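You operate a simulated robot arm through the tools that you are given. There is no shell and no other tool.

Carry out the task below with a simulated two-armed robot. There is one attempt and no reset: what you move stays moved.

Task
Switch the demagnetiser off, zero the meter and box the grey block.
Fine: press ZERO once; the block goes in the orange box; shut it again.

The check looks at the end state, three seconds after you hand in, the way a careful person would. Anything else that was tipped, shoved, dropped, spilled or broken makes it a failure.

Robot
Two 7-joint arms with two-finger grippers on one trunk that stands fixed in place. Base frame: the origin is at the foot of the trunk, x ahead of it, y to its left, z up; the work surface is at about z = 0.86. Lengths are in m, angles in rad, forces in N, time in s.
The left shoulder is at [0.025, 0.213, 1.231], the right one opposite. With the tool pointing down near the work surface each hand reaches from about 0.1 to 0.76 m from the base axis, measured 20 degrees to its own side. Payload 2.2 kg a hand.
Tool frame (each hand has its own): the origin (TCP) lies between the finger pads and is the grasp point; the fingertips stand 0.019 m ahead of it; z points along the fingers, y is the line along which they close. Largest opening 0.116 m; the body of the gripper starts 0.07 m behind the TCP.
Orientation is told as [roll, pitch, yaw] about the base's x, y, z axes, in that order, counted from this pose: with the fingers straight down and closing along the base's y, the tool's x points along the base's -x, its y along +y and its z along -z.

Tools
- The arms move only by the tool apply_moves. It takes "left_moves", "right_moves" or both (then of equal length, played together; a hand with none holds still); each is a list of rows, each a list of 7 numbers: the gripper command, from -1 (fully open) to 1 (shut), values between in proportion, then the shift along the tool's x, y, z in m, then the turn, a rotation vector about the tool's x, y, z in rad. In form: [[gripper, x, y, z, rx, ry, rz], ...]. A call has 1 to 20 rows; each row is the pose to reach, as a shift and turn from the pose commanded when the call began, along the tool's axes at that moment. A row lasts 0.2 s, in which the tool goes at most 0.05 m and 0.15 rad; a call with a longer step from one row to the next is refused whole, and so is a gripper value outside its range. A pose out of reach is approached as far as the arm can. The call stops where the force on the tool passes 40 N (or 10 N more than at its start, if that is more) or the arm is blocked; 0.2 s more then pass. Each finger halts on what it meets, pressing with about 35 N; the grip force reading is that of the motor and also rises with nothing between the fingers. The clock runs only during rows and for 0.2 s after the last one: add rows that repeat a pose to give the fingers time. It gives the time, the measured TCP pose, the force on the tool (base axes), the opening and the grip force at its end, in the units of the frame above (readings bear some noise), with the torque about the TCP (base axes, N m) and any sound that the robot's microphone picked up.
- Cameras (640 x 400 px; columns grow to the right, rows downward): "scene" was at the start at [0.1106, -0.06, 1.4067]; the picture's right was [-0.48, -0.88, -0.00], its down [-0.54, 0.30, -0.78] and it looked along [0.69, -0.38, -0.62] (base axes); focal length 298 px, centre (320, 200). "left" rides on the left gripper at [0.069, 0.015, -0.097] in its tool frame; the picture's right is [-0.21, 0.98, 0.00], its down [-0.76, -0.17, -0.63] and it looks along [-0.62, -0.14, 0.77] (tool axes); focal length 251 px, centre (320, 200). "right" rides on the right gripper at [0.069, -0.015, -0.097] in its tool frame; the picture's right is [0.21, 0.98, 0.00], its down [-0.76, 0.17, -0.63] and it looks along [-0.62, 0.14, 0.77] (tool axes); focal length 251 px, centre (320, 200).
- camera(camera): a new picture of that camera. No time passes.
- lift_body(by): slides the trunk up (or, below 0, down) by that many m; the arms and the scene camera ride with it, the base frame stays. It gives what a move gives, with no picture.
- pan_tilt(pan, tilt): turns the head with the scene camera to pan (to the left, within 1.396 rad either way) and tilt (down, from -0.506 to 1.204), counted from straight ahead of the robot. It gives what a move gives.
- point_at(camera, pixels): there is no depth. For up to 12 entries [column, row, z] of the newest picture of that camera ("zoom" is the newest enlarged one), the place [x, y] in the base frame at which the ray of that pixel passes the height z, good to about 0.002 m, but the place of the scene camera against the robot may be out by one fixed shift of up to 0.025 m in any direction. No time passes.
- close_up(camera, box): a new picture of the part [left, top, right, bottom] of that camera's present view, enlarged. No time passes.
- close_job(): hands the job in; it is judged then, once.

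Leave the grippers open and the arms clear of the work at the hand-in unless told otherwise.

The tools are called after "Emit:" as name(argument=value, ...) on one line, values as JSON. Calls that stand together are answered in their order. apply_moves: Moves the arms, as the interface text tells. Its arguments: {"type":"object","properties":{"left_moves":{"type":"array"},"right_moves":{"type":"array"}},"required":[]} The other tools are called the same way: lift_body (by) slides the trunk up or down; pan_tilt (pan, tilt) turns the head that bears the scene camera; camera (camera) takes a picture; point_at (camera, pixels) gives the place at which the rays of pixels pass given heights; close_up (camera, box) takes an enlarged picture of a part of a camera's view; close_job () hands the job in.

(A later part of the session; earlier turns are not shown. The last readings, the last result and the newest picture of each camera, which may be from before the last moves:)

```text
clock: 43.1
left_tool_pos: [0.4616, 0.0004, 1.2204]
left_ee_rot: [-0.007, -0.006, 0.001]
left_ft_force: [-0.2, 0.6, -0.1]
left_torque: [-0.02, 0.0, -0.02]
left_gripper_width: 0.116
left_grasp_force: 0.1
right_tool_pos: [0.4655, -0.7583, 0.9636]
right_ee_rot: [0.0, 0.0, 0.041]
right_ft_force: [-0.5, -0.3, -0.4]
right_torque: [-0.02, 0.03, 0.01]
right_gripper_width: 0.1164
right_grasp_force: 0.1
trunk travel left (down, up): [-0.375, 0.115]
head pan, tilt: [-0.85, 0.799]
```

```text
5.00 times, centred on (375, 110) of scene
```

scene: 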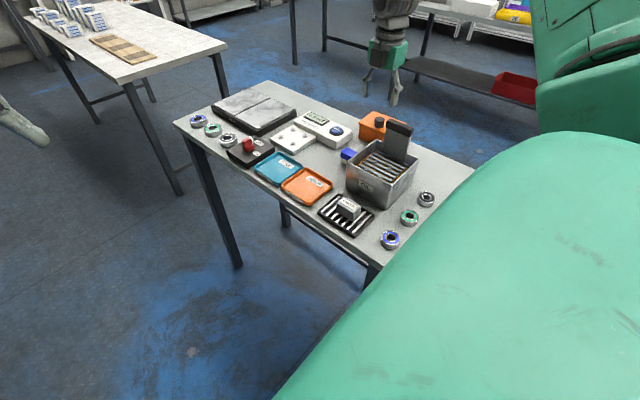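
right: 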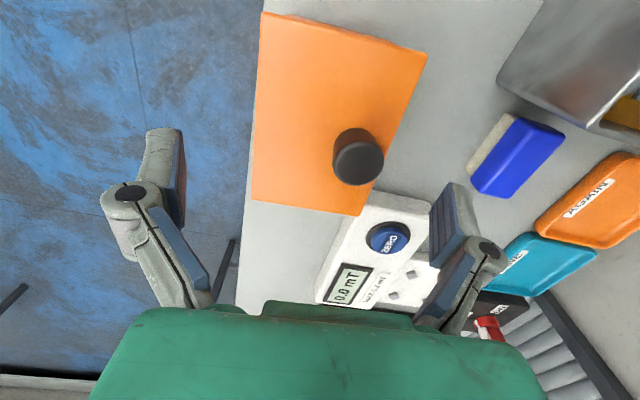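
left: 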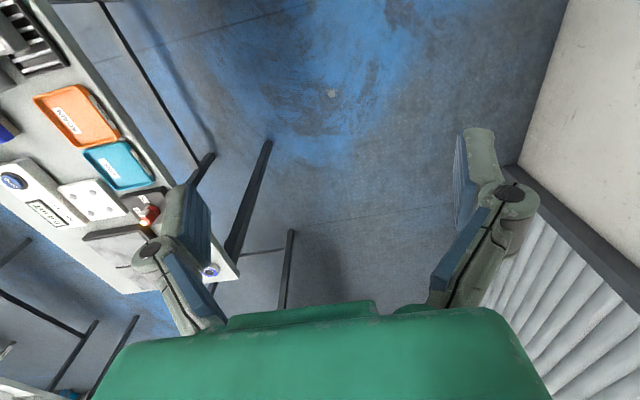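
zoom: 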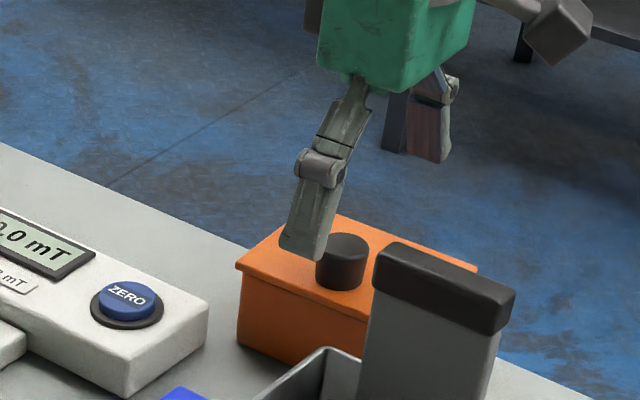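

Centred: the lid's centre projects at (323,140) against the tool's line at (320,141). I descend 7 cm more so the tips reach z≈0.875, one finger in front of and one behind the box.

Emit:
apply_moves(right_moves=[[-1, 0, 0, 0.025, 0, 0, 0], [-1, 0, 0, 0.05, 0, 0, 0], [-1, 0, 0, 0.07, 0, 0, 0], [-1, 0, 0, 0.07, 0, 0, 0]])

Emit:
camera(camera="right")

Emit:
close_up(camera="scene", box=[320, 80, 430, 160])

```text
clock: 44.1
left_tool_pos: [0.4622, 0.0013, 1.2211]
left_ee_rot: [-0.006, -0.007, 0.0]
left_ft_force: [-0.3, -0.3, 0.3]
left_torque: [0.01, 0.01, 0.0]
left_gripper_width: 0.1158
left_grasp_force: 0.0
right_tool_pos: [0.4645, -0.7588, 0.8923]
right_ee_rot: [-0.004, -0.002, 0.04]
right_ft_force: [0.1, -0.1, -0.7]
right_torque: [0.01, 0.02, -0.01]
right_gripper_width: 0.1163
right_grasp_force: 0.0
trunk travel left (down, up): [-0.375, 0.115]
head pan, tilt: [-0.85, 0.799]
```

```text
taken
```

right: 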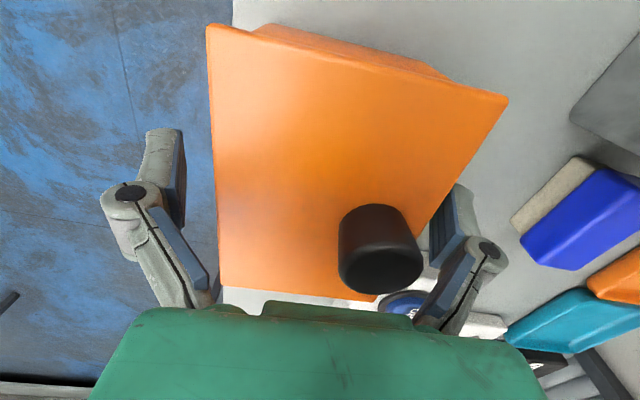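

```text
5.00 times, centred on (375, 120) of scene
```

zoom: 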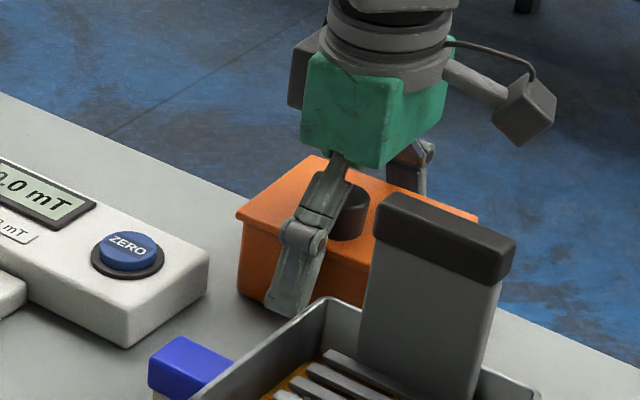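

The fingers straddle the box. I close them onto it front-to-back.

Emit:
apply_moves(right_moves=[[-0.6, 0, 0, 0, 0, 0, 0], [-0.45, 0, 0, 0, 0, 0, 0], [-0.2, 0, 0, 0, 0, 0, 0], [-0.2, 0, 0, 0, 0, 0, 0]])

Emit:
close_up(camera="scene", box=[320, 80, 430, 160])

```text
clock: 45.1
left_tool_pos: [0.4618, 0.0013, 1.2209]
left_ee_rot: [-0.007, -0.008, -0.001]
left_ft_force: [-0.2, 0.3, 0.1]
left_torque: [0.01, 0.0, 0.04]
left_gripper_width: 0.1162
left_grasp_force: 0.1
right_tool_pos: [0.464, -0.7601, 0.8913]
right_ee_rot: [0.0, 0.0, 0.038]
right_ft_force: [-1.0, 0.5, -0.4]
right_torque: [0.09, -0.13, 0.04]
right_gripper_width: 0.0951
right_grasp_force: 35.3
trunk travel left (down, up): [-0.375, 0.115]
head pan, tilt: [-0.85, 0.799]
```

```text
5.00 times, centred on (375, 120) of scene
```

zoom: 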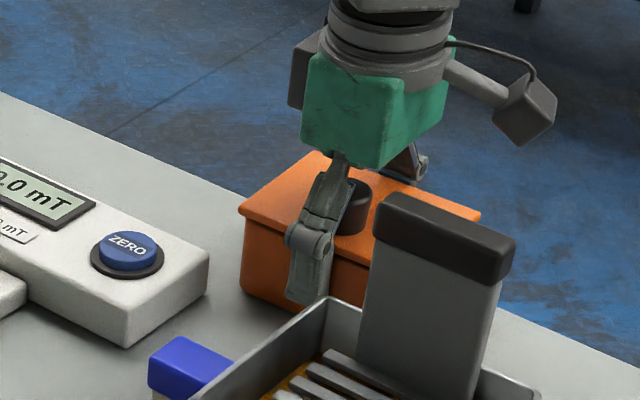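

Gripped at 0.095 m depth. I slide the box gently 3.5 cm forward (+y) and 4 mm in -x, back to where it stood.

Emit:
apply_moves(right_moves=[[-0.2, 0.0005, 0.006, 0, 0, 0, 0], [-0.2, 0.001, 0.012, 0, 0, 0, 0], [-0.2, 0.0015, 0.018, 0, 0, 0, 0], [-0.2, 0.002, 0.024, 0, 0, 0, 0], [-0.2, 0.0025, 0.03, 0, 0, 0, 0], [-0.2, 0.0026, 0.035, 0, 0, 0, 0], [-0.2, 0.0026, 0.035, 0, 0, 0, 0]])

Emit:
close_up(camera="scene", box=[320, 80, 430, 160])

Emit:
camera(camera="right")

```text
clock: 46.7
left_tool_pos: [0.4627, 0.0002, 1.221]
left_ee_rot: [-0.008, -0.008, -0.001]
left_ft_force: [0.2, -0.6, -0.3]
left_torque: [0.01, -0.01, 0.01]
left_gripper_width: 0.1159
left_grasp_force: 0.1
right_tool_pos: [0.4603, -0.7223, 0.8929]
right_ee_rot: [0.0, 0.001, 0.041]
right_ft_force: [0.8, -0.5, 0.6]
right_torque: [0.07, 0.1, -0.03]
right_gripper_width: 0.0952
right_grasp_force: 34.8
trunk travel left (down, up): [-0.375, 0.115]
head pan, tilt: [-0.85, 0.799]
```

```text
5.00 times, centred on (375, 120) of scene
```

zoom: 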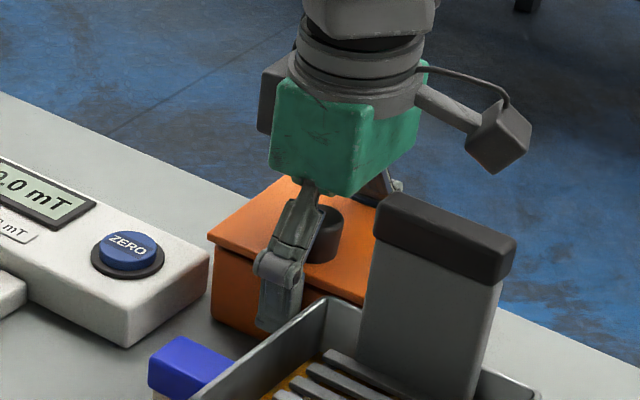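

```text
taken
```

right: 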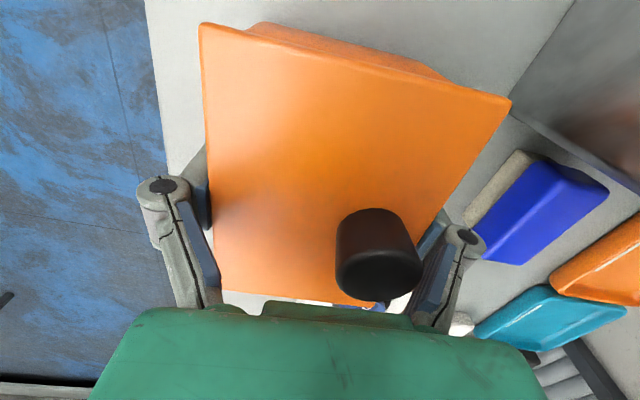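

Compared with the first pictures (lid corner to ZERO offset 15.0 px then, 16.6 px now), it is still about 4–5 mm short. I nudge it +3 mm in x and +3 mm in y, then release and rise.

Emit:
apply_moves(right_moves=[[-0.2, -0.0015, 0.0015, 0, 0, 0, 0], [-0.2, -0.003, 0.003, 0, 0, 0, 0], [-0.2, -0.003, 0.003, 0, 0, 0, 0]])

Emit:
close_up(camera="scene", box=[320, 80, 430, 160])

```text
clock: 47.5
left_tool_pos: [0.4625, 0.0005, 1.2214]
left_ee_rot: [-0.007, -0.007, 0.0]
left_ft_force: [0.4, 0.4, -0.1]
left_torque: [0.0, 0.01, 0.03]
left_gripper_width: 0.116
left_grasp_force: 0.0
right_tool_pos: [0.4633, -0.7208, 0.8941]
right_ee_rot: [-0.001, 0.002, 0.042]
right_ft_force: [-0.7, 0.4, 0.6]
right_torque: [0.09, -0.09, 0.03]
right_gripper_width: 0.0951
right_grasp_force: 35.1
trunk travel left (down, up): [-0.375, 0.115]
head pan, tilt: [-0.85, 0.799]
```

```text
5.00 times, centred on (375, 120) of scene
```

zoom: 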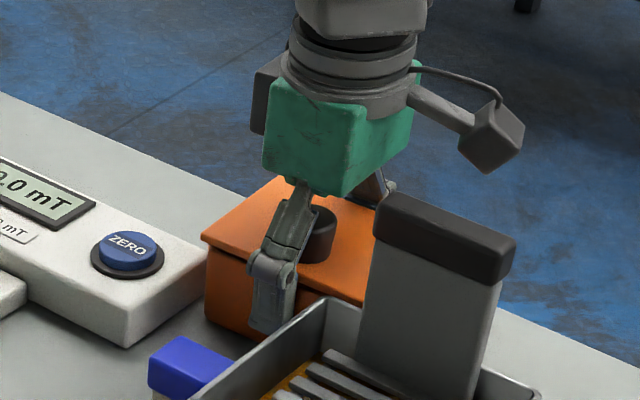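

The box matches its original place (offset 15.0 px again). I open fully and rise 14 cm.

Emit:
apply_moves(right_moves=[[-0.7, 0, 0, 0, 0, 0, 0], [-1, 0, 0, 0, 0, 0, 0], [-1, 0, 0, 0, 0, 0, 0], [-1, 0, 0, -0.03, 0, 0, 0], [-1, 0, 0, -0.07, 0, 0, 0], [-1, 0, 0, -0.11, 0, 0, 0], [-1, 0, 0, -0.15, 0, 0, 0], [-1, 0, 0, -0.15, 0, 0, 0]])

Emit:
camera(camera="right")

Emit:
close_up(camera="scene", box=[320, 80, 430, 160])

```text
clock: 49.3
left_tool_pos: [0.4634, 0.0009, 1.2207]
left_ee_rot: [-0.008, -0.006, -0.001]
left_ft_force: [0.3, -0.3, 0.9]
left_torque: [0.03, 0.02, -0.05]
left_gripper_width: 0.1159
left_grasp_force: 0.1
right_tool_pos: [0.4607, -0.7213, 1.0441]
right_ee_rot: [0.001, 0.001, 0.04]
right_ft_force: [-0.2, 0.2, -0.5]
right_torque: [0.02, 0.0, -0.03]
right_gripper_width: 0.1159
right_grasp_force: 0.1
trunk travel left (down, up): [-0.375, 0.115]
head pan, tilt: [-0.85, 0.799]
```

```text
taken
```

right: 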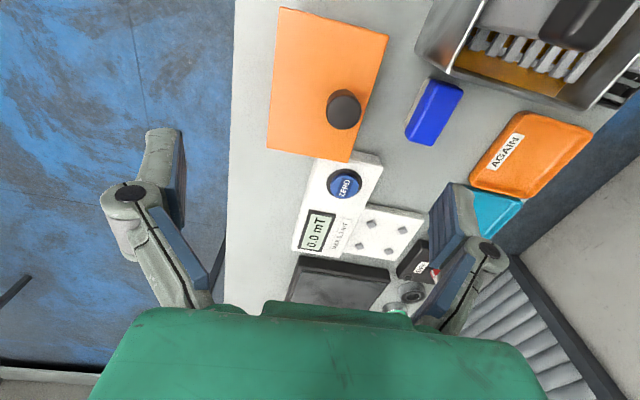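

```text
5.00 times, centred on (375, 120) of scene
```

zoom: 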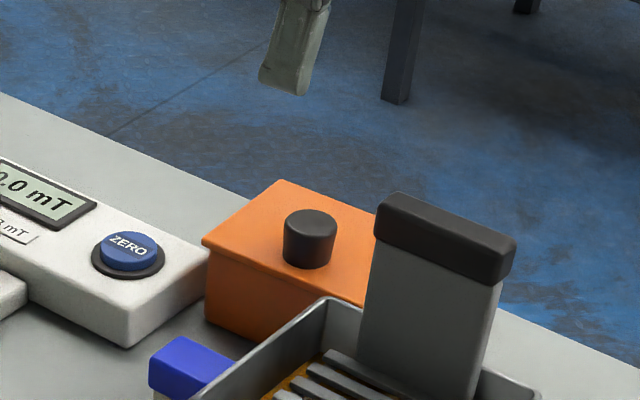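

The box is back, meter 0.0. Now I measure the lid precisely from here: corners (279,8), (388,36), (268,148), (348,162), knob top (344,108), and tank corner (417,40).

Emit:
close_up(camera="right", box=[255, 0, 415, 170])

Emit:
point_at(camera="right", pixels=[[279, 8, 0.915], [388, 36, 0.915], [268, 148, 0.915], [348, 162, 0.915], [344, 108, 0.937], [382, 157, 0.89], [415, 53, 0.95], [452, 75, 0.95], [445, 83, 0.89]])

```text
2.35 times, centred on (335, 85) of right
```

zoom: 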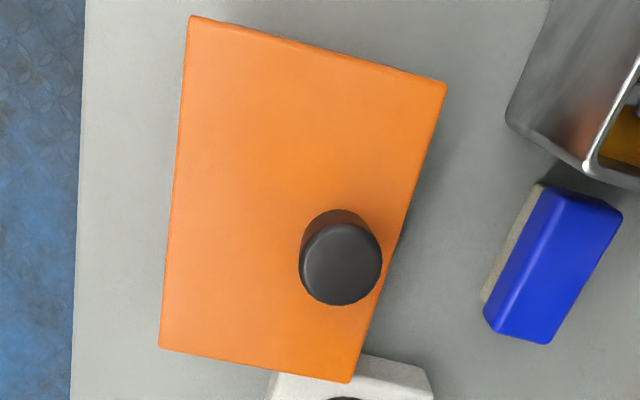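

```text
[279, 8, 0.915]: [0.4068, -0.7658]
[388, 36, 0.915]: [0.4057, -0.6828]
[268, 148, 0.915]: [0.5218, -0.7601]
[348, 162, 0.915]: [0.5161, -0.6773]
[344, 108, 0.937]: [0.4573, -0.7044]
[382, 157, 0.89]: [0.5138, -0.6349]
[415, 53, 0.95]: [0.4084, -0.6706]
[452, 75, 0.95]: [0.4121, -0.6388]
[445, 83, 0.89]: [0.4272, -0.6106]
```

Lid: front edge y≈-0.678, rear ≈-0.763, x 0.406–0.519; tank corner at (0.414, -0.64), eraser at x<0.49. To open the hinged lid without lifting the box, I'll push its front lip up from below with a closed, inclined fingertip. First I close the fingers, rise and go to (0.482, -0.60, 1.08) with yaw 1.57.

Emit:
apply_moves(right_moves=[[-0.3, -0.002, 0.0, -0.02, 0, 0, -0.12], [0.4, -0.004, 0.005, -0.036, 0, 0, -0.25], [1, -0.006, 0.015, -0.036, 0, 0, -0.38], [1, -0.008, 0.027, -0.036, 0, 0, -0.51], [1, -0.01, 0.039, -0.036, 0, 0, -0.64], [1, -0.013, 0.051, -0.036, 0, 0, -0.77], [1, -0.016, 0.063, -0.036, 0, 0, -0.9], [1, -0.018, 0.075, -0.036, 0, 0, -1.03], [1, -0.02, 0.087, -0.036, 0, 0, -1.16], [1, -0.022, 0.099, -0.036, 0, 0, -1.29], [1, -0.024, 0.11, -0.036, 0, 0, -1.42], [1, -0.0258, 0.12, -0.036, 0, 0, -1.53], [1, -0.0258, 0.12, -0.036, 0, 0, -1.53]])

Emit:
camera(camera="scene")

```text
clock: 52.1
left_tool_pos: [0.4627, 0.0005, 1.221]
left_ee_rot: [-0.008, -0.006, 0.001]
left_ft_force: [-0.1, -0.6, 0.4]
left_torque: [0.0, 0.01, 0.01]
left_gripper_width: 0.116
left_grasp_force: 0.0
right_tool_pos: [0.4855, -0.5991, 1.0795]
right_ee_rot: [0.0, 0.001, 1.573]
right_ft_force: [-0.1, -1.1, 0.4]
right_torque: [0.02, -0.03, 0.02]
right_gripper_width: 0.0
right_grasp_force: 29.1
trunk travel left (down, up): [-0.375, 0.115]
head pan, tilt: [-0.85, 0.799]
```

```text
taken
```

scene: 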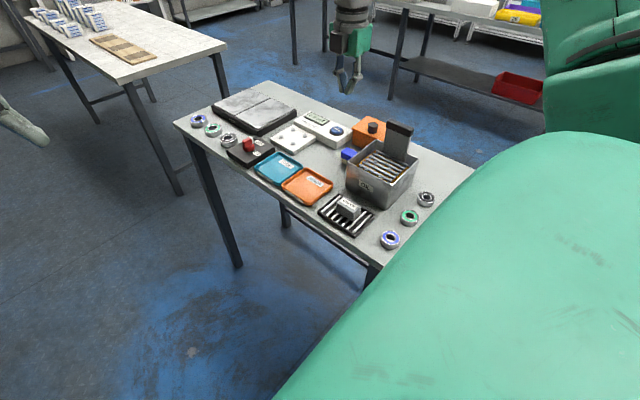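

Now I tilt the hand in place by 0.8 rad so the fingers point down and away from the robot (-y).

Emit:
apply_moves(right_moves=[[1, 0, 0, 0, 0, 0.135, 0], [1, 0, 0, 0, 0, 0.27, 0], [1, 0, 0, 0, 0, 0.405, 0], [1, 0, 0, 0, 0, 0.54, 0], [1, 0, 0, 0, 0, 0.675, 0], [1, 0, 0, 0, 0, 0.8, 0], [1, 0, 0, 0, 0, 0.8, 0]])

Emit:
camera(camera="right")

Emit:
close_up(camera="scene", box=[280, 30, 440, 150])

```text
clock: 53.7
left_tool_pos: [0.4619, 0.0012, 1.2217]
left_ee_rot: [-0.005, -0.009, -0.001]
left_ft_force: [0.1, 0.0, -0.1]
left_torque: [0.03, -0.03, 0.02]
left_gripper_width: 0.1158
left_grasp_force: 0.1
right_tool_pos: [0.484, -0.5982, 1.0786]
right_ee_rot: [-0.003, 0.802, 1.568]
right_ft_force: [0.5, 0.0, -0.4]
right_torque: [0.03, 0.01, 0.01]
right_gripper_width: 0.0
right_grasp_force: 28.5
trunk travel left (down, up): [-0.375, 0.115]
head pan, tilt: [-0.85, 0.799]
```

```text
taken
```

right: 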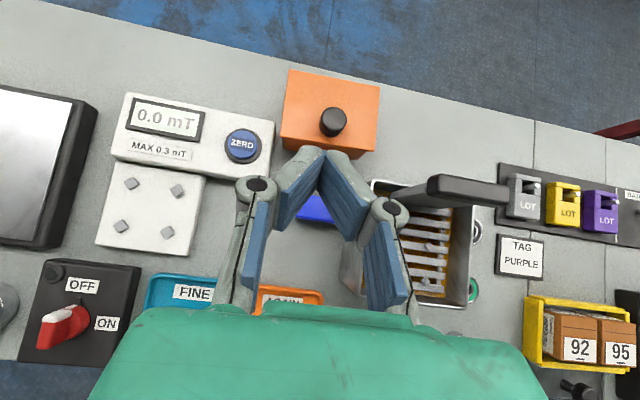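

```text
3.33 times, centred on (360, 90) of scene
```

zoom: 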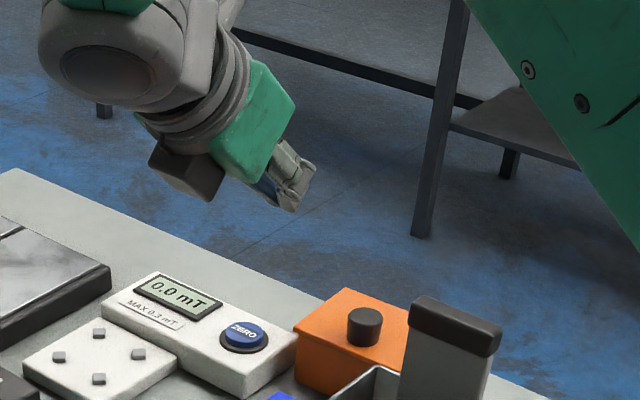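

A nearly top-down view. I read the lid corners (290,70), (381,87), (374,152), (281,148), the eraser (318,207), tank corner (372,180) and meter corner (272,180) from here.

Emit:
close_up(camera="right", box=[250, 50, 410, 170])

Emit:
point_at(camera="right", pixels=[[290, 70, 0.915], [381, 87, 0.915], [374, 152, 0.915], [281, 148, 0.915], [335, 121, 0.937], [318, 207, 0.89], [372, 180, 0.95], [269, 180, 0.89]])

```text
3.33 times, centred on (330, 110) of right
```

zoom: 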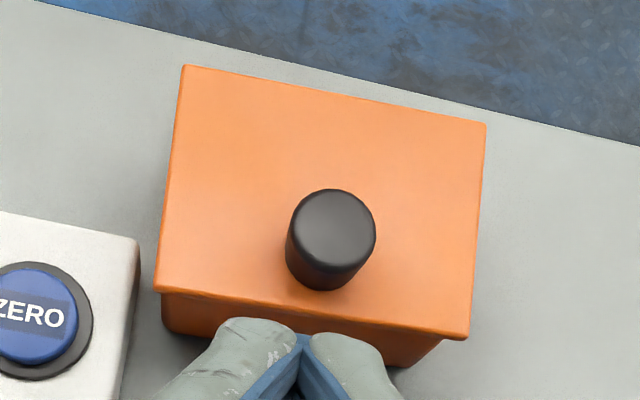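

```text
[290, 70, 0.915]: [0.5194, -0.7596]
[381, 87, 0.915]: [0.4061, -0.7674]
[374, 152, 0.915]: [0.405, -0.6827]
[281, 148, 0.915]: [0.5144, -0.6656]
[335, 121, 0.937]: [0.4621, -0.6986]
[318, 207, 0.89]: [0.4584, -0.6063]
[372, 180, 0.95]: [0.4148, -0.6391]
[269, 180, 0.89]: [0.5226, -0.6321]
```

The front edge of the lid is at y≈-0.681 with a lip of a few mm over the front wall. I lower the inclined closed fingertip in front of the box, to TCP ≈(0.484, -0.640, 0.93), keeping 2 cm in front of the lid.

Emit:
apply_moves(right_moves=[[1, -0.0193, 0, 0.0334, 0, 0, 0], [1, -0.0386, 0, 0.0668, 0, 0, 0], [1, -0.058, 0, 0.1003, 0, 0, 0], [1, -0.0773, 0, 0.1337, 0, 0, 0], [1, -0.0773, 0, 0.1337, 0, 0, 0]])

Emit:
camera(camera="right")

Emit:
close_up(camera="scene", box=[320, 80, 430, 160])

```text
clock: 54.9
left_tool_pos: [0.4606, -0.0004, 1.2223]
left_ee_rot: [-0.007, -0.008, 0.001]
left_ft_force: [0.2, 0.0, -0.6]
left_torque: [-0.03, -0.01, -0.01]
left_gripper_width: 0.1161
left_grasp_force: 0.0
right_tool_pos: [0.4826, -0.6422, 0.9332]
right_ee_rot: [-0.002, 0.803, 1.568]
right_ft_force: [-0.2, 0.2, -0.5]
right_torque: [0.0, 0.0, -0.01]
right_gripper_width: 0.0
right_grasp_force: 28.0
trunk travel left (down, up): [-0.375, 0.115]
head pan, tilt: [-0.85, 0.799]
```

```text
taken
```

right: 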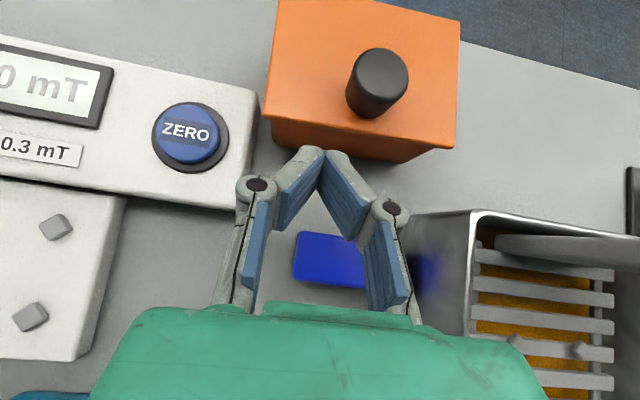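

```text
5.00 times, centred on (375, 120) of scene
```

zoom: 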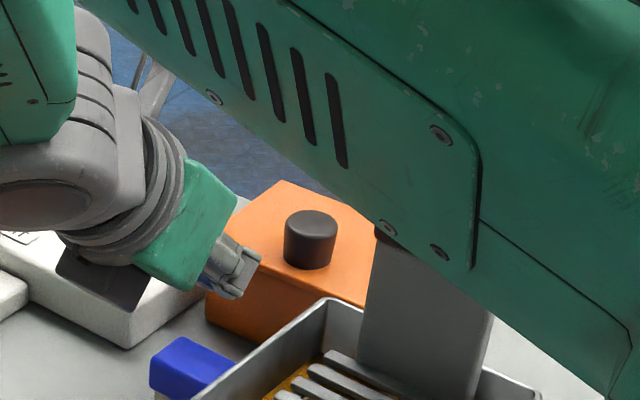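

The green forearm now passes in front of the oil tank's handle in the scene view – I must be sure it is not about to touch it. I take full pictures before going further.

Emit:
camera(camera="scene")

Emit:
camera(camera="left")

Emit:
close_up(camera="right", box=[400, 160, 640, 400])

```text
taken
```

scene: 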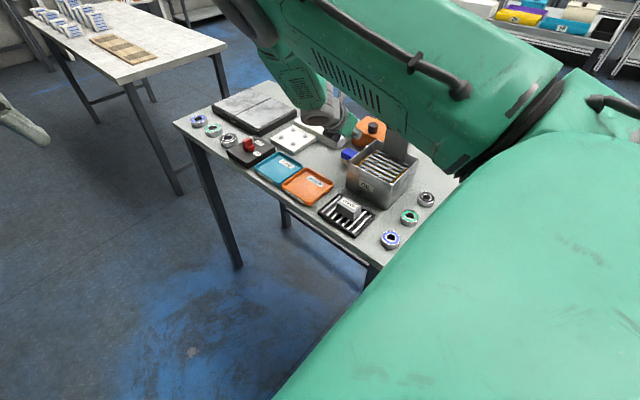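

```text
taken
```

left: 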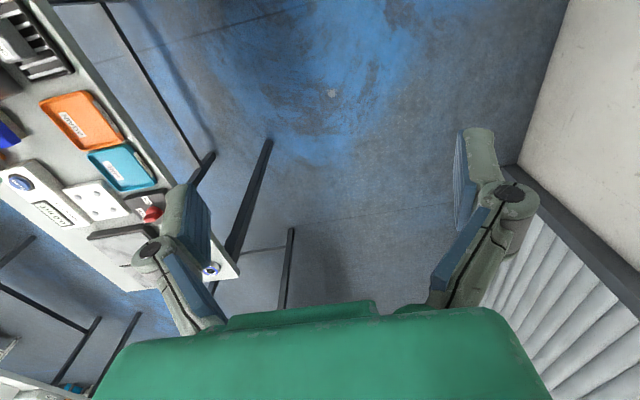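

```text
1.67 times, centred on (520, 280) of right
```

zoom: 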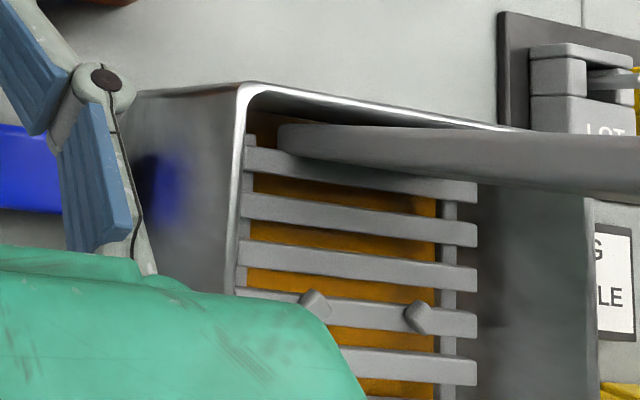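

The forearm appears very large, so it is close to the head camera and high above the handle – only an occlusion. I lower the fingertip another 3.5 cm to below the lip level, about 1 cm in front of the box wall.

Emit:
apply_moves(right_moves=[[1, -0.0068, 0, 0.0096, 0, 0, 0], [1, -0.0136, 0, 0.0193, 0, 0, 0], [1, -0.0204, 0, 0.0289, 0, 0, 0], [1, -0.0204, 0, 0.0289, 0, 0, 0]])

Emit:
camera(camera="right")

Emit:
close_up(camera="scene", box=[335, 100, 415, 150])

```text
clock: 55.9
left_tool_pos: [0.4624, 0.0026, 1.2213]
left_ee_rot: [-0.007, -0.005, 0.0]
left_ft_force: [-0.1, -0.1, 0.6]
left_torque: [0.0, 0.02, 0.0]
left_gripper_width: 0.1161
left_grasp_force: 0.1
right_tool_pos: [0.4851, -0.648, 0.894]
right_ee_rot: [0.0, 0.801, 1.573]
right_ft_force: [1.1, 0.0, -0.5]
right_torque: [0.0, 0.04, -0.02]
right_gripper_width: 0.0
right_grasp_force: 28.6
trunk travel left (down, up): [-0.375, 0.115]
head pan, tilt: [-0.85, 0.799]
```

```text
taken
```

right: 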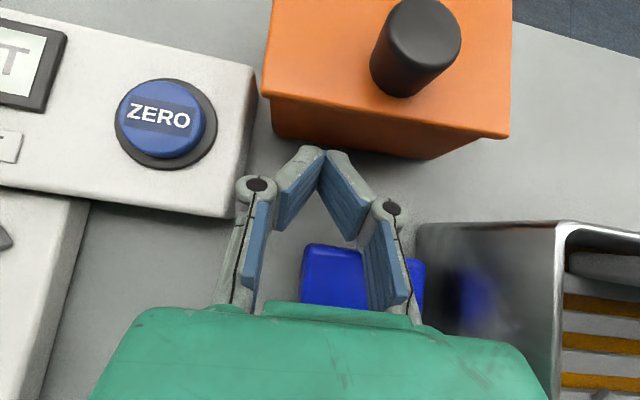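

```text
8.00 times, centred on (375, 125) of scene
```

zoom: 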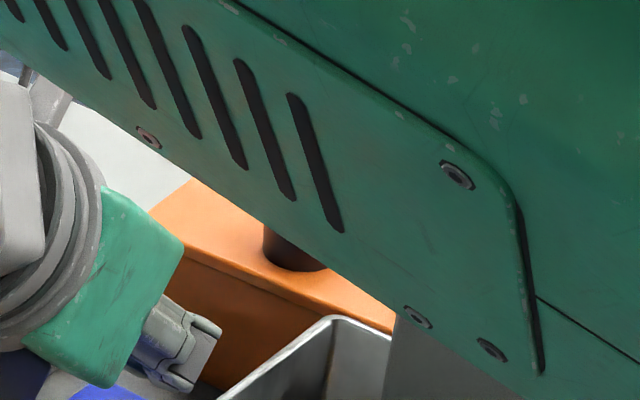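

The tip's upper corner is at pixel (323,148). I read where the lid's front edge (322,104) and the box's front wall foot (322,145) lie from this close view.

Emit:
close_up(camera="right", box=[255, 70, 415, 170])

Emit:
point_at(camera="right", pixels=[[322, 100, 0.915], [322, 106, 0.91], [322, 110, 0.905], [322, 145, 0.86], [323, 148, 0.888], [380, 148, 0.86]])

```text
4.00 times, centred on (335, 120) of right
```

zoom: 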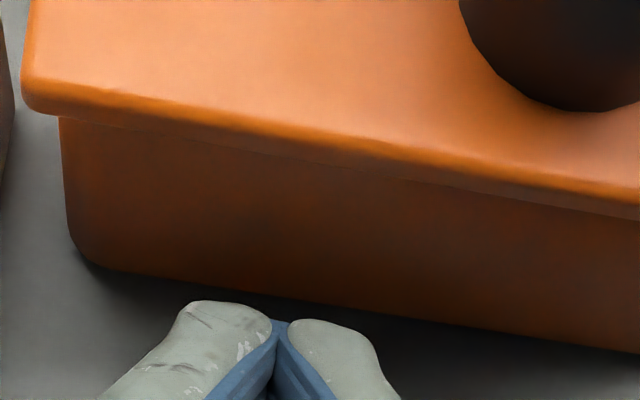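

```text
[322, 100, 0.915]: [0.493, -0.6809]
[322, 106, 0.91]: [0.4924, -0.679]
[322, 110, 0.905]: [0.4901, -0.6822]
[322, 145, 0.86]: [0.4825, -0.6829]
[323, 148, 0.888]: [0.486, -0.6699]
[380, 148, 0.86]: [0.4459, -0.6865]
```

The lip's lower edge is at y≈-0.680 and the wall at ≈-0.684; the tip corner is at -0.670. I move the tip 14 mm in (-y), then up about 3 cm to catch the lip.

Emit:
apply_moves(right_moves=[[1, 0.0048, 0, 0.005, 0, 0, 0], [1, 0.0096, 0, 0.0099, 0, 0, 0], [1, 0.0168, 0, 0.0029, 0, 0, 0], [1, 0.0229, 0, -0.0023, 0, 0, 0], [1, 0.0305, 0, -0.0088, 0, 0, 0], [1, 0.0305, 0, -0.0088, 0, 0, 0]])

Emit:
camera(camera="right")

Emit:
close_up(camera="scene", box=[335, 100, 415, 150])

```text
clock: 57.3
left_tool_pos: [0.4624, 0.0006, 1.2212]
left_ee_rot: [-0.007, -0.006, 0.001]
left_ft_force: [-0.6, -0.9, 0.7]
left_torque: [0.01, 0.01, -0.03]
left_gripper_width: 0.1157
left_grasp_force: 0.0
right_tool_pos: [0.482, -0.6622, 0.9228]
right_ee_rot: [0.0, 0.801, 1.57]
right_ft_force: [0.5, 1.5, 0.1]
right_torque: [0.0, 0.01, 0.03]
right_gripper_width: 0.0
right_grasp_force: 28.6
trunk travel left (down, up): [-0.375, 0.115]
head pan, tilt: [-0.85, 0.799]
```

```text
taken
```

right: 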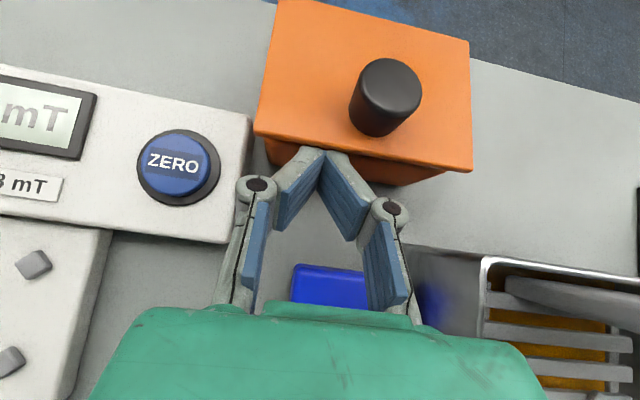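

```text
8.00 times, centred on (375, 125) of scene
```

zoom: 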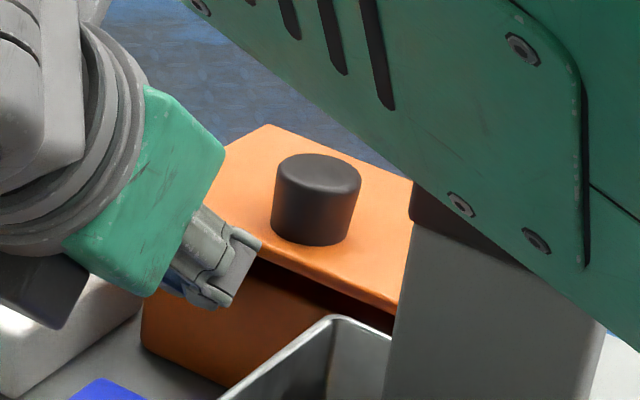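

A dark gap seems to have opened under the lip. I enlarge to confirm.

Emit:
close_up(camera="scene", box=[350, 115, 390, 140])

Emit:
close_up(camera="right", box=[240, 90, 480, 200])

```text
16.00 times, centred on (370, 128) of scene
```

zoom: 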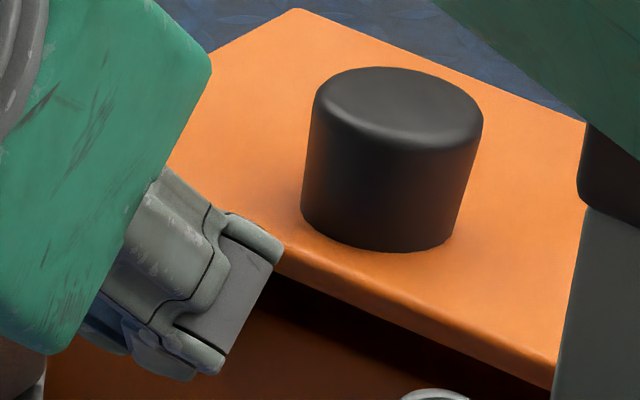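

```text
2.67 times, centred on (360, 145) of right
```

zoom: 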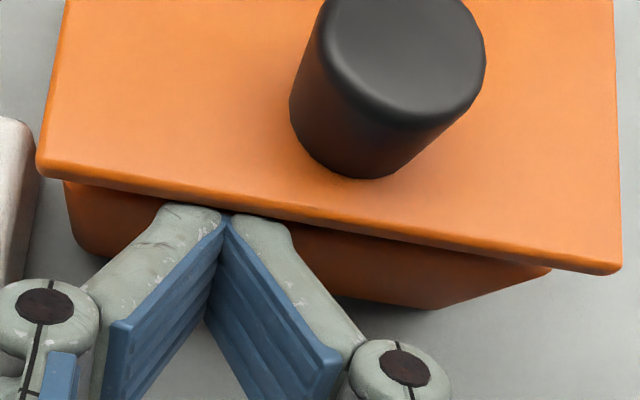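

The lip rests on the fingertip, lid open about 1 cm. I continue up and inward along the lid's arc, to about 45°.

Emit:
apply_moves(right_moves=[[1, 0.0108, 0, -0.007, 0, 0, 0], [1, 0.0172, 0, -0.009, 0, 0, 0], [1, 0.0236, 0, -0.0111, 0, 0, 0], [1, 0.03, 0, -0.0117, 0, 0, 0], [1, 0.0363, 0, -0.0123, 0, 0, 0], [1, 0.0423, 0, -0.0125, 0, 0, 0], [1, 0.0483, 0, -0.0128, 0, 0, 0], [1, 0.0483, 0, -0.0128, 0, 0, 0]])

Emit:
camera(camera="right")

Emit:
close_up(camera="scene", box=[335, 90, 415, 140])

```text
clock: 59.1
left_tool_pos: [0.4628, 0.0012, 1.2223]
left_ee_rot: [-0.004, -0.008, 0.0]
left_ft_force: [0.3, -0.1, -0.2]
left_torque: [-0.01, -0.01, -0.02]
left_gripper_width: 0.116
left_grasp_force: 0.2
right_tool_pos: [0.4831, -0.6873, 0.9674]
right_ee_rot: [0.001, 0.801, 1.57]
right_ft_force: [1.3, 0.9, -0.3]
right_torque: [0.05, 0.0, 0.04]
right_gripper_width: 0.0
right_grasp_force: 28.4
trunk travel left (down, up): [-0.375, 0.115]
head pan, tilt: [-0.85, 0.799]
```

```text
taken
```

right: 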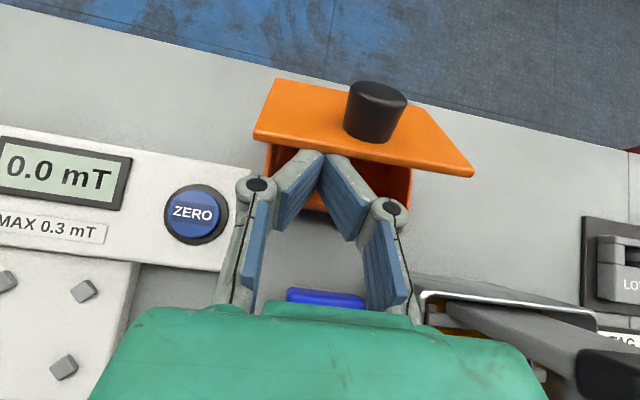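

```text
8.00 times, centred on (375, 115) of scene
```

zoom: 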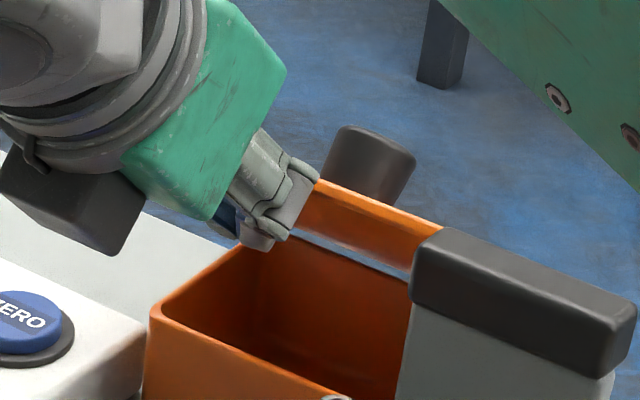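

The lid is at about 45° and the box has not moved. I go on pushing up and back to about 90°.

Emit:
apply_moves(right_moves=[[1, 0.0102, 0, 0.0019, 0, 0, 0], [1, 0.0197, 0, 0.0045, 0, 0, 0], [1, 0.0289, 0, 0.0082, 0, 0, 0], [1, 0.0376, 0, 0.0123, 0, 0, 0], [1, 0.0455, 0, 0.0181, 0, 0, 0], [1, 0.053, 0, 0.0244, 0, 0, 0], [1, 0.053, 0, 0.0244, 0, 0, 0]])

Emit:
camera(camera="right")

Emit:
close_up(camera="scene", box=[335, 90, 415, 140])

```text
clock: 60.7
left_tool_pos: [0.4626, 0.0007, 1.2201]
left_ee_rot: [-0.007, -0.007, -0.001]
left_ft_force: [-0.7, -0.9, -0.3]
left_torque: [0.02, -0.03, -0.01]
left_gripper_width: 0.1161
left_grasp_force: 0.0
right_tool_pos: [0.4838, -0.7405, 0.9872]
right_ee_rot: [-0.001, 0.802, 1.571]
right_ft_force: [0.4, -0.2, 0.3]
right_torque: [-0.01, 0.0, -0.02]
right_gripper_width: 0.0
right_grasp_force: 28.3
trunk travel left (down, up): [-0.375, 0.115]
head pan, tilt: [-0.85, 0.799]
```

```text
taken
```

right: 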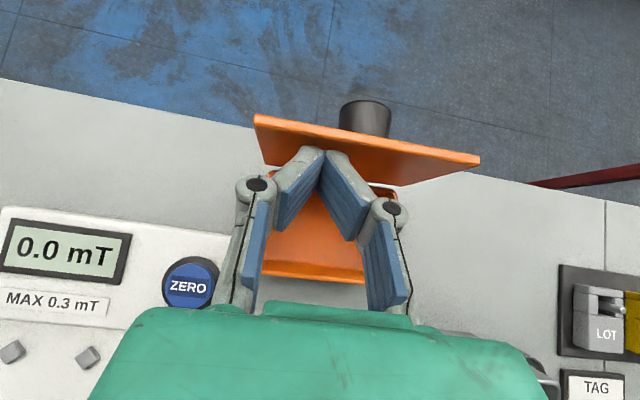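

```text
8.00 times, centred on (375, 115) of scene
```

zoom: 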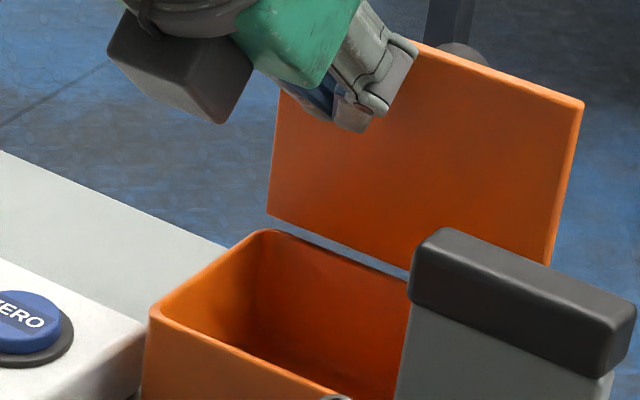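

Lid is near vertical, box unmoved. I push another 1.8 cm back and look whether it stays by itself.

Emit:
apply_moves(right_moves=[[1, 0.0035, 0, 0.0035, 0, 0, 0], [1, 0.0066, 0, 0.007, 0, 0, 0], [1, 0.009, 0, 0.0105, 0, 0, 0], [1, 0.0115, 0, 0.0139, 0, 0, 0], [1, 0.0115, 0, 0.0139, 0, 0, 0]])

Emit:
camera(camera="right")

Emit:
close_up(camera="scene", box=[335, 80, 415, 130])

```text
clock: 61.9
left_tool_pos: [0.4619, -0.0007, 1.2217]
left_ee_rot: [-0.006, -0.005, 0.0]
left_ft_force: [0.3, 0.0, 0.3]
left_torque: [-0.01, 0.0, 0.03]
left_gripper_width: 0.1159
left_grasp_force: 0.0
right_tool_pos: [0.4847, -0.7593, 0.9878]
right_ee_rot: [0.0, 0.801, 1.572]
right_ft_force: [-0.5, 0.0, -0.5]
right_torque: [0.0, 0.02, -0.01]
right_gripper_width: 0.0
right_grasp_force: 29.2
trunk travel left (down, up): [-0.375, 0.115]
head pan, tilt: [-0.85, 0.799]
```

```text
taken
```

right: 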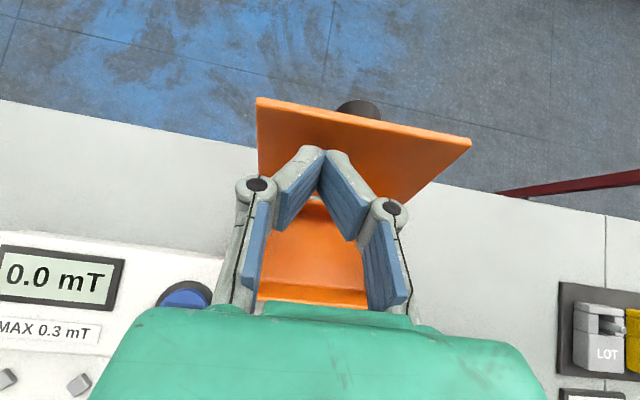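

```text
8.00 times, centred on (375, 105) of scene
```

zoom: 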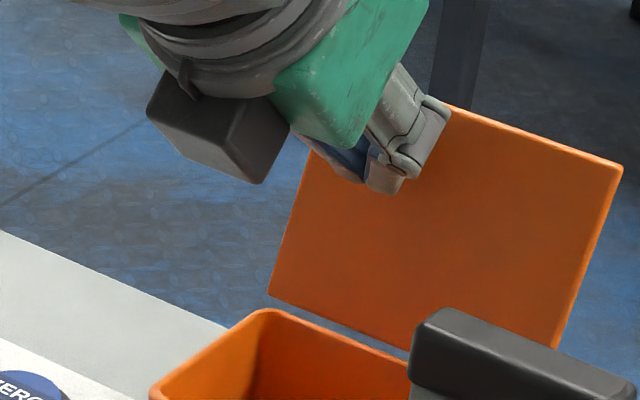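

The lid now leans back past vertical with no force on the hand. I withdraw 3 cm slowly (+y, up a little) and see whether it stays open.

Emit:
apply_moves(right_moves=[[1, -0.003, 0, -0.008, 0, 0, 0], [1, -0.008, 0, -0.016, 0, 0, 0], [1, -0.014, 0, -0.025, 0, 0, 0], [1, -0.014, 0, -0.025, 0, 0, 0]])

Emit:
camera(camera="right")

Emit:
close_up(camera="scene", box=[335, 80, 415, 130])

```text
clock: 62.9
left_tool_pos: [0.4613, 0.0011, 1.2216]
left_ee_rot: [-0.006, -0.006, 0.001]
left_ft_force: [0.5, 0.0, -0.3]
left_torque: [0.0, 0.02, -0.02]
left_gripper_width: 0.1162
left_grasp_force: 0.0
right_tool_pos: [0.4834, -0.7327, 0.9946]
right_ee_rot: [0.0, 0.801, 1.571]
right_ft_force: [-0.1, 0.3, 0.3]
right_torque: [0.02, 0.0, 0.0]
right_gripper_width: 0.0001
right_grasp_force: 28.1
trunk travel left (down, up): [-0.375, 0.115]
head pan, tilt: [-0.85, 0.799]
```

```text
taken
```

right: 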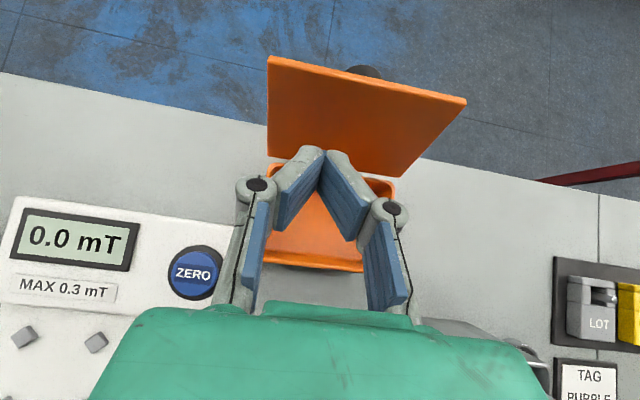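

```text
8.00 times, centred on (375, 105) of scene
```

zoom: 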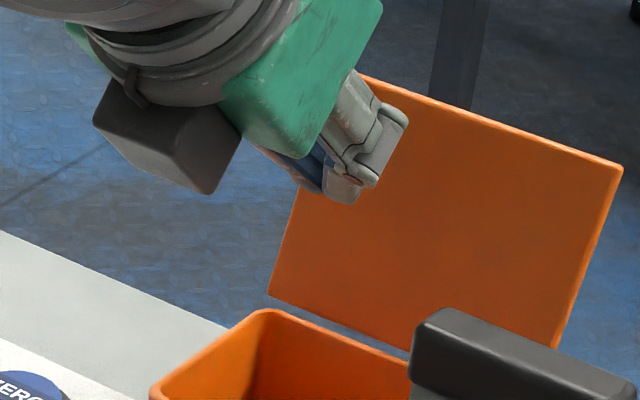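

The lid stays open on its own. I retreat up and away from the box before turning, to about (0.483, -0.62, 1.10), still tilted.

Emit:
apply_moves(right_moves=[[1, -0.005, 0, -0.035, 0, 0, 0], [1, 0.0, 0, -0.075, 0, 0, 0], [1, 0.0, 0, -0.115, 0, 0, 0], [1, 0.0, 0, -0.15, 0, 0, 0], [1, 0.0, 0, -0.15, 0, 0, 0]])

Emit:
camera(camera="right")

Emit:
camera(camera="scene")

```text
clock: 64.1
left_tool_pos: [0.4617, 0.0005, 1.2212]
left_ee_rot: [-0.007, -0.008, 0.0]
left_ft_force: [-0.2, -0.6, -0.3]
left_torque: [-0.03, 0.0, 0.0]
left_gripper_width: 0.1159
left_grasp_force: 0.1
right_tool_pos: [0.4866, -0.6242, 1.0994]
right_ee_rot: [0.0, 0.798, 1.571]
right_ft_force: [0.1, 0.4, -0.1]
right_torque: [0.01, 0.01, 0.04]
right_gripper_width: 0.0
right_grasp_force: 28.8
trunk travel left (down, up): [-0.375, 0.115]
head pan, tilt: [-0.85, 0.799]
```

```text
taken
```

right: 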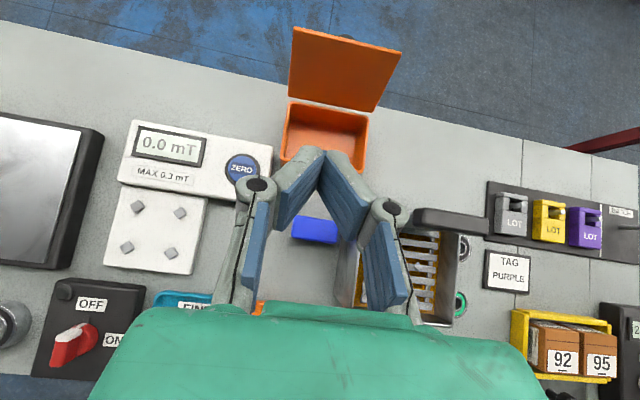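

```text
taken
```

scene: 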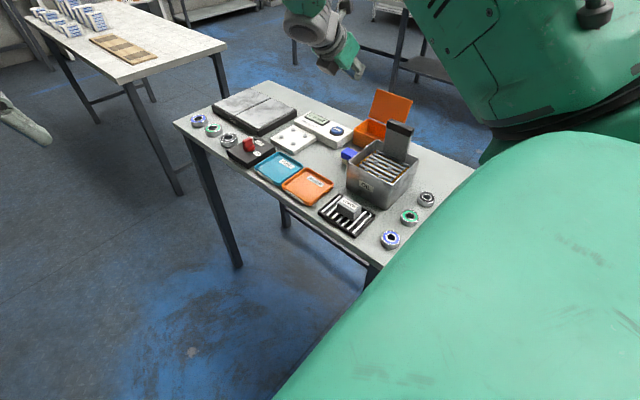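

Box open, nothing else disturbed. I enlarge the open box and measure its rim corners and the lid's upper corners for later.

Emit:
close_up(camera="right", box=[255, 15, 415, 180])

Emit:
point_at(camera="right", pixels=[[291, 102, 0.908], [368, 115, 0.908], [362, 168, 0.908], [281, 157, 0.908], [293, 27, 0.985], [401, 53, 0.985], [288, 97, 0.91], [372, 112, 0.91]])

```text
2.42 times, centred on (335, 98) of right
```

zoom: 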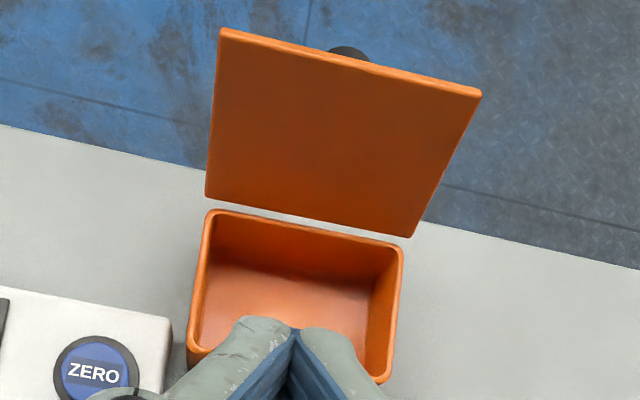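

```text
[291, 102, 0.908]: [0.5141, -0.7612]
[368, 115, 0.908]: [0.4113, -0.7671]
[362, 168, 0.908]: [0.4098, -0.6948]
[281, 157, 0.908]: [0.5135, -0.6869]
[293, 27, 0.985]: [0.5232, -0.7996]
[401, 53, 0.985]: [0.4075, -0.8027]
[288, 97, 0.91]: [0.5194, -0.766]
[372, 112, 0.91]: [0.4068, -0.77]
```

Box inner opening is about x 0.417–0.508, y -0.758 to -0.690; the lid leans back to about (y -0.80, z 0.985). Now to the CHECK block: I move over to about (0.345, -0.41, 1.09), reducing the tilt to -0.5, above tank and handle height.

Emit:
apply_moves(right_moves=[[1, -0.0223, 0.0202, -0.0209, 0, -0.04, 0], [1, -0.0447, 0.0405, -0.0418, 0, -0.08, 0], [1, -0.067, 0.0607, -0.0627, 0, -0.12, 0], [1, -0.0894, 0.0809, -0.0837, 0, -0.17, 0], [1, -0.1117, 0.1011, -0.1046, 0, -0.21, 0], [1, -0.1341, 0.1214, -0.1255, 0, -0.26, 0], [1, -0.1564, 0.1416, -0.1464, 0, -0.3, 0], [1, -0.1564, 0.1416, -0.1464, 0, -0.3, 0]])

Emit:
camera(camera="right")

Emit:
camera(camera="scene")

```text
clock: 65.9
left_tool_pos: [0.4623, 0.0004, 1.2209]
left_ee_rot: [-0.008, -0.007, 0.0]
left_ft_force: [0.4, 0.0, -0.1]
left_torque: [0.03, 0.01, -0.01]
left_gripper_width: 0.1158
left_grasp_force: 0.0
right_tool_pos: [0.3415, -0.4088, 1.0888]
right_ee_rot: [0.004, 0.501, 1.571]
right_ft_force: [-0.1, 0.1, 0.1]
right_torque: [0.01, 0.03, 0.05]
right_gripper_width: 0.0
right_grasp_force: 27.8
trunk travel left (down, up): [-0.375, 0.115]
head pan, tilt: [-0.85, 0.799]
```

```text
taken
```

right: 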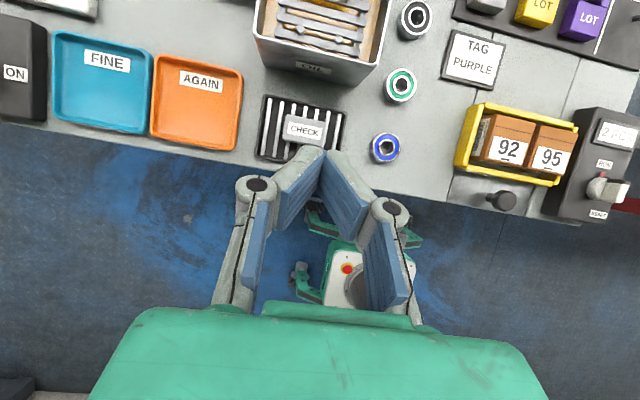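

```text
taken
```

scene: 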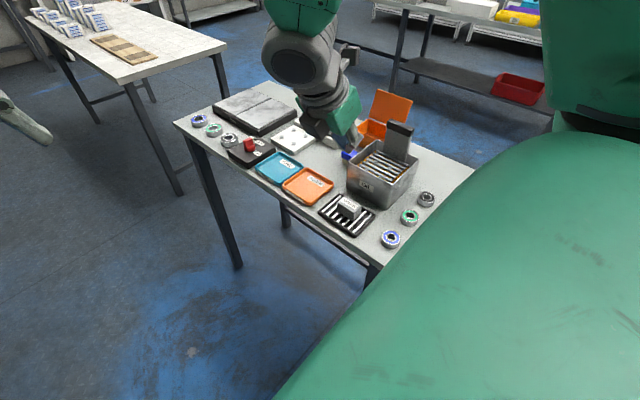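

The CHECK block is at about (305,129). I enlarge and measure its corners and the mat's.

Emit:
close_up(camera="right", box=[245, 80, 373, 165])

Emit:
point_at(camera="right", pixels=[[286, 114, 0.895], [327, 122, 0.895], [324, 142, 0.895], [283, 135, 0.895], [265, 96, 0.868], [345, 113, 0.868], [256, 157, 0.868], [350, 65, 0.95], [359, 85, 0.86]])

```text
4.71 times, centred on (309, 122) of right
```

zoom: 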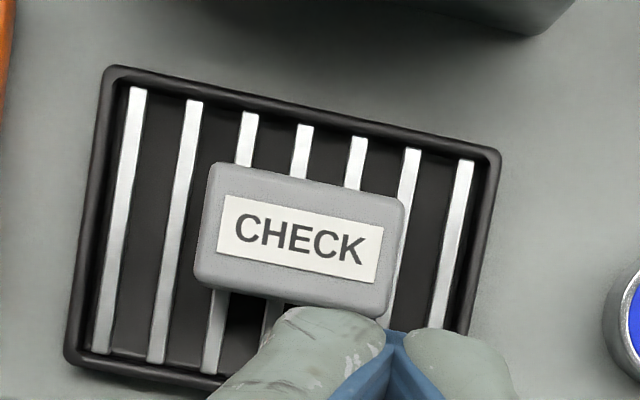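

```text
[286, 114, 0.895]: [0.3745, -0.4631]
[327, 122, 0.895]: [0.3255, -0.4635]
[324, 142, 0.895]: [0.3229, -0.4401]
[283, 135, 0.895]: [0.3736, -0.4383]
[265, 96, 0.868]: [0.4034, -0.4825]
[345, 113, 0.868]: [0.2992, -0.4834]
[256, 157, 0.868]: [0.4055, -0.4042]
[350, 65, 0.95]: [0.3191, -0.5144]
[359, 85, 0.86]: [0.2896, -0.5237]
```

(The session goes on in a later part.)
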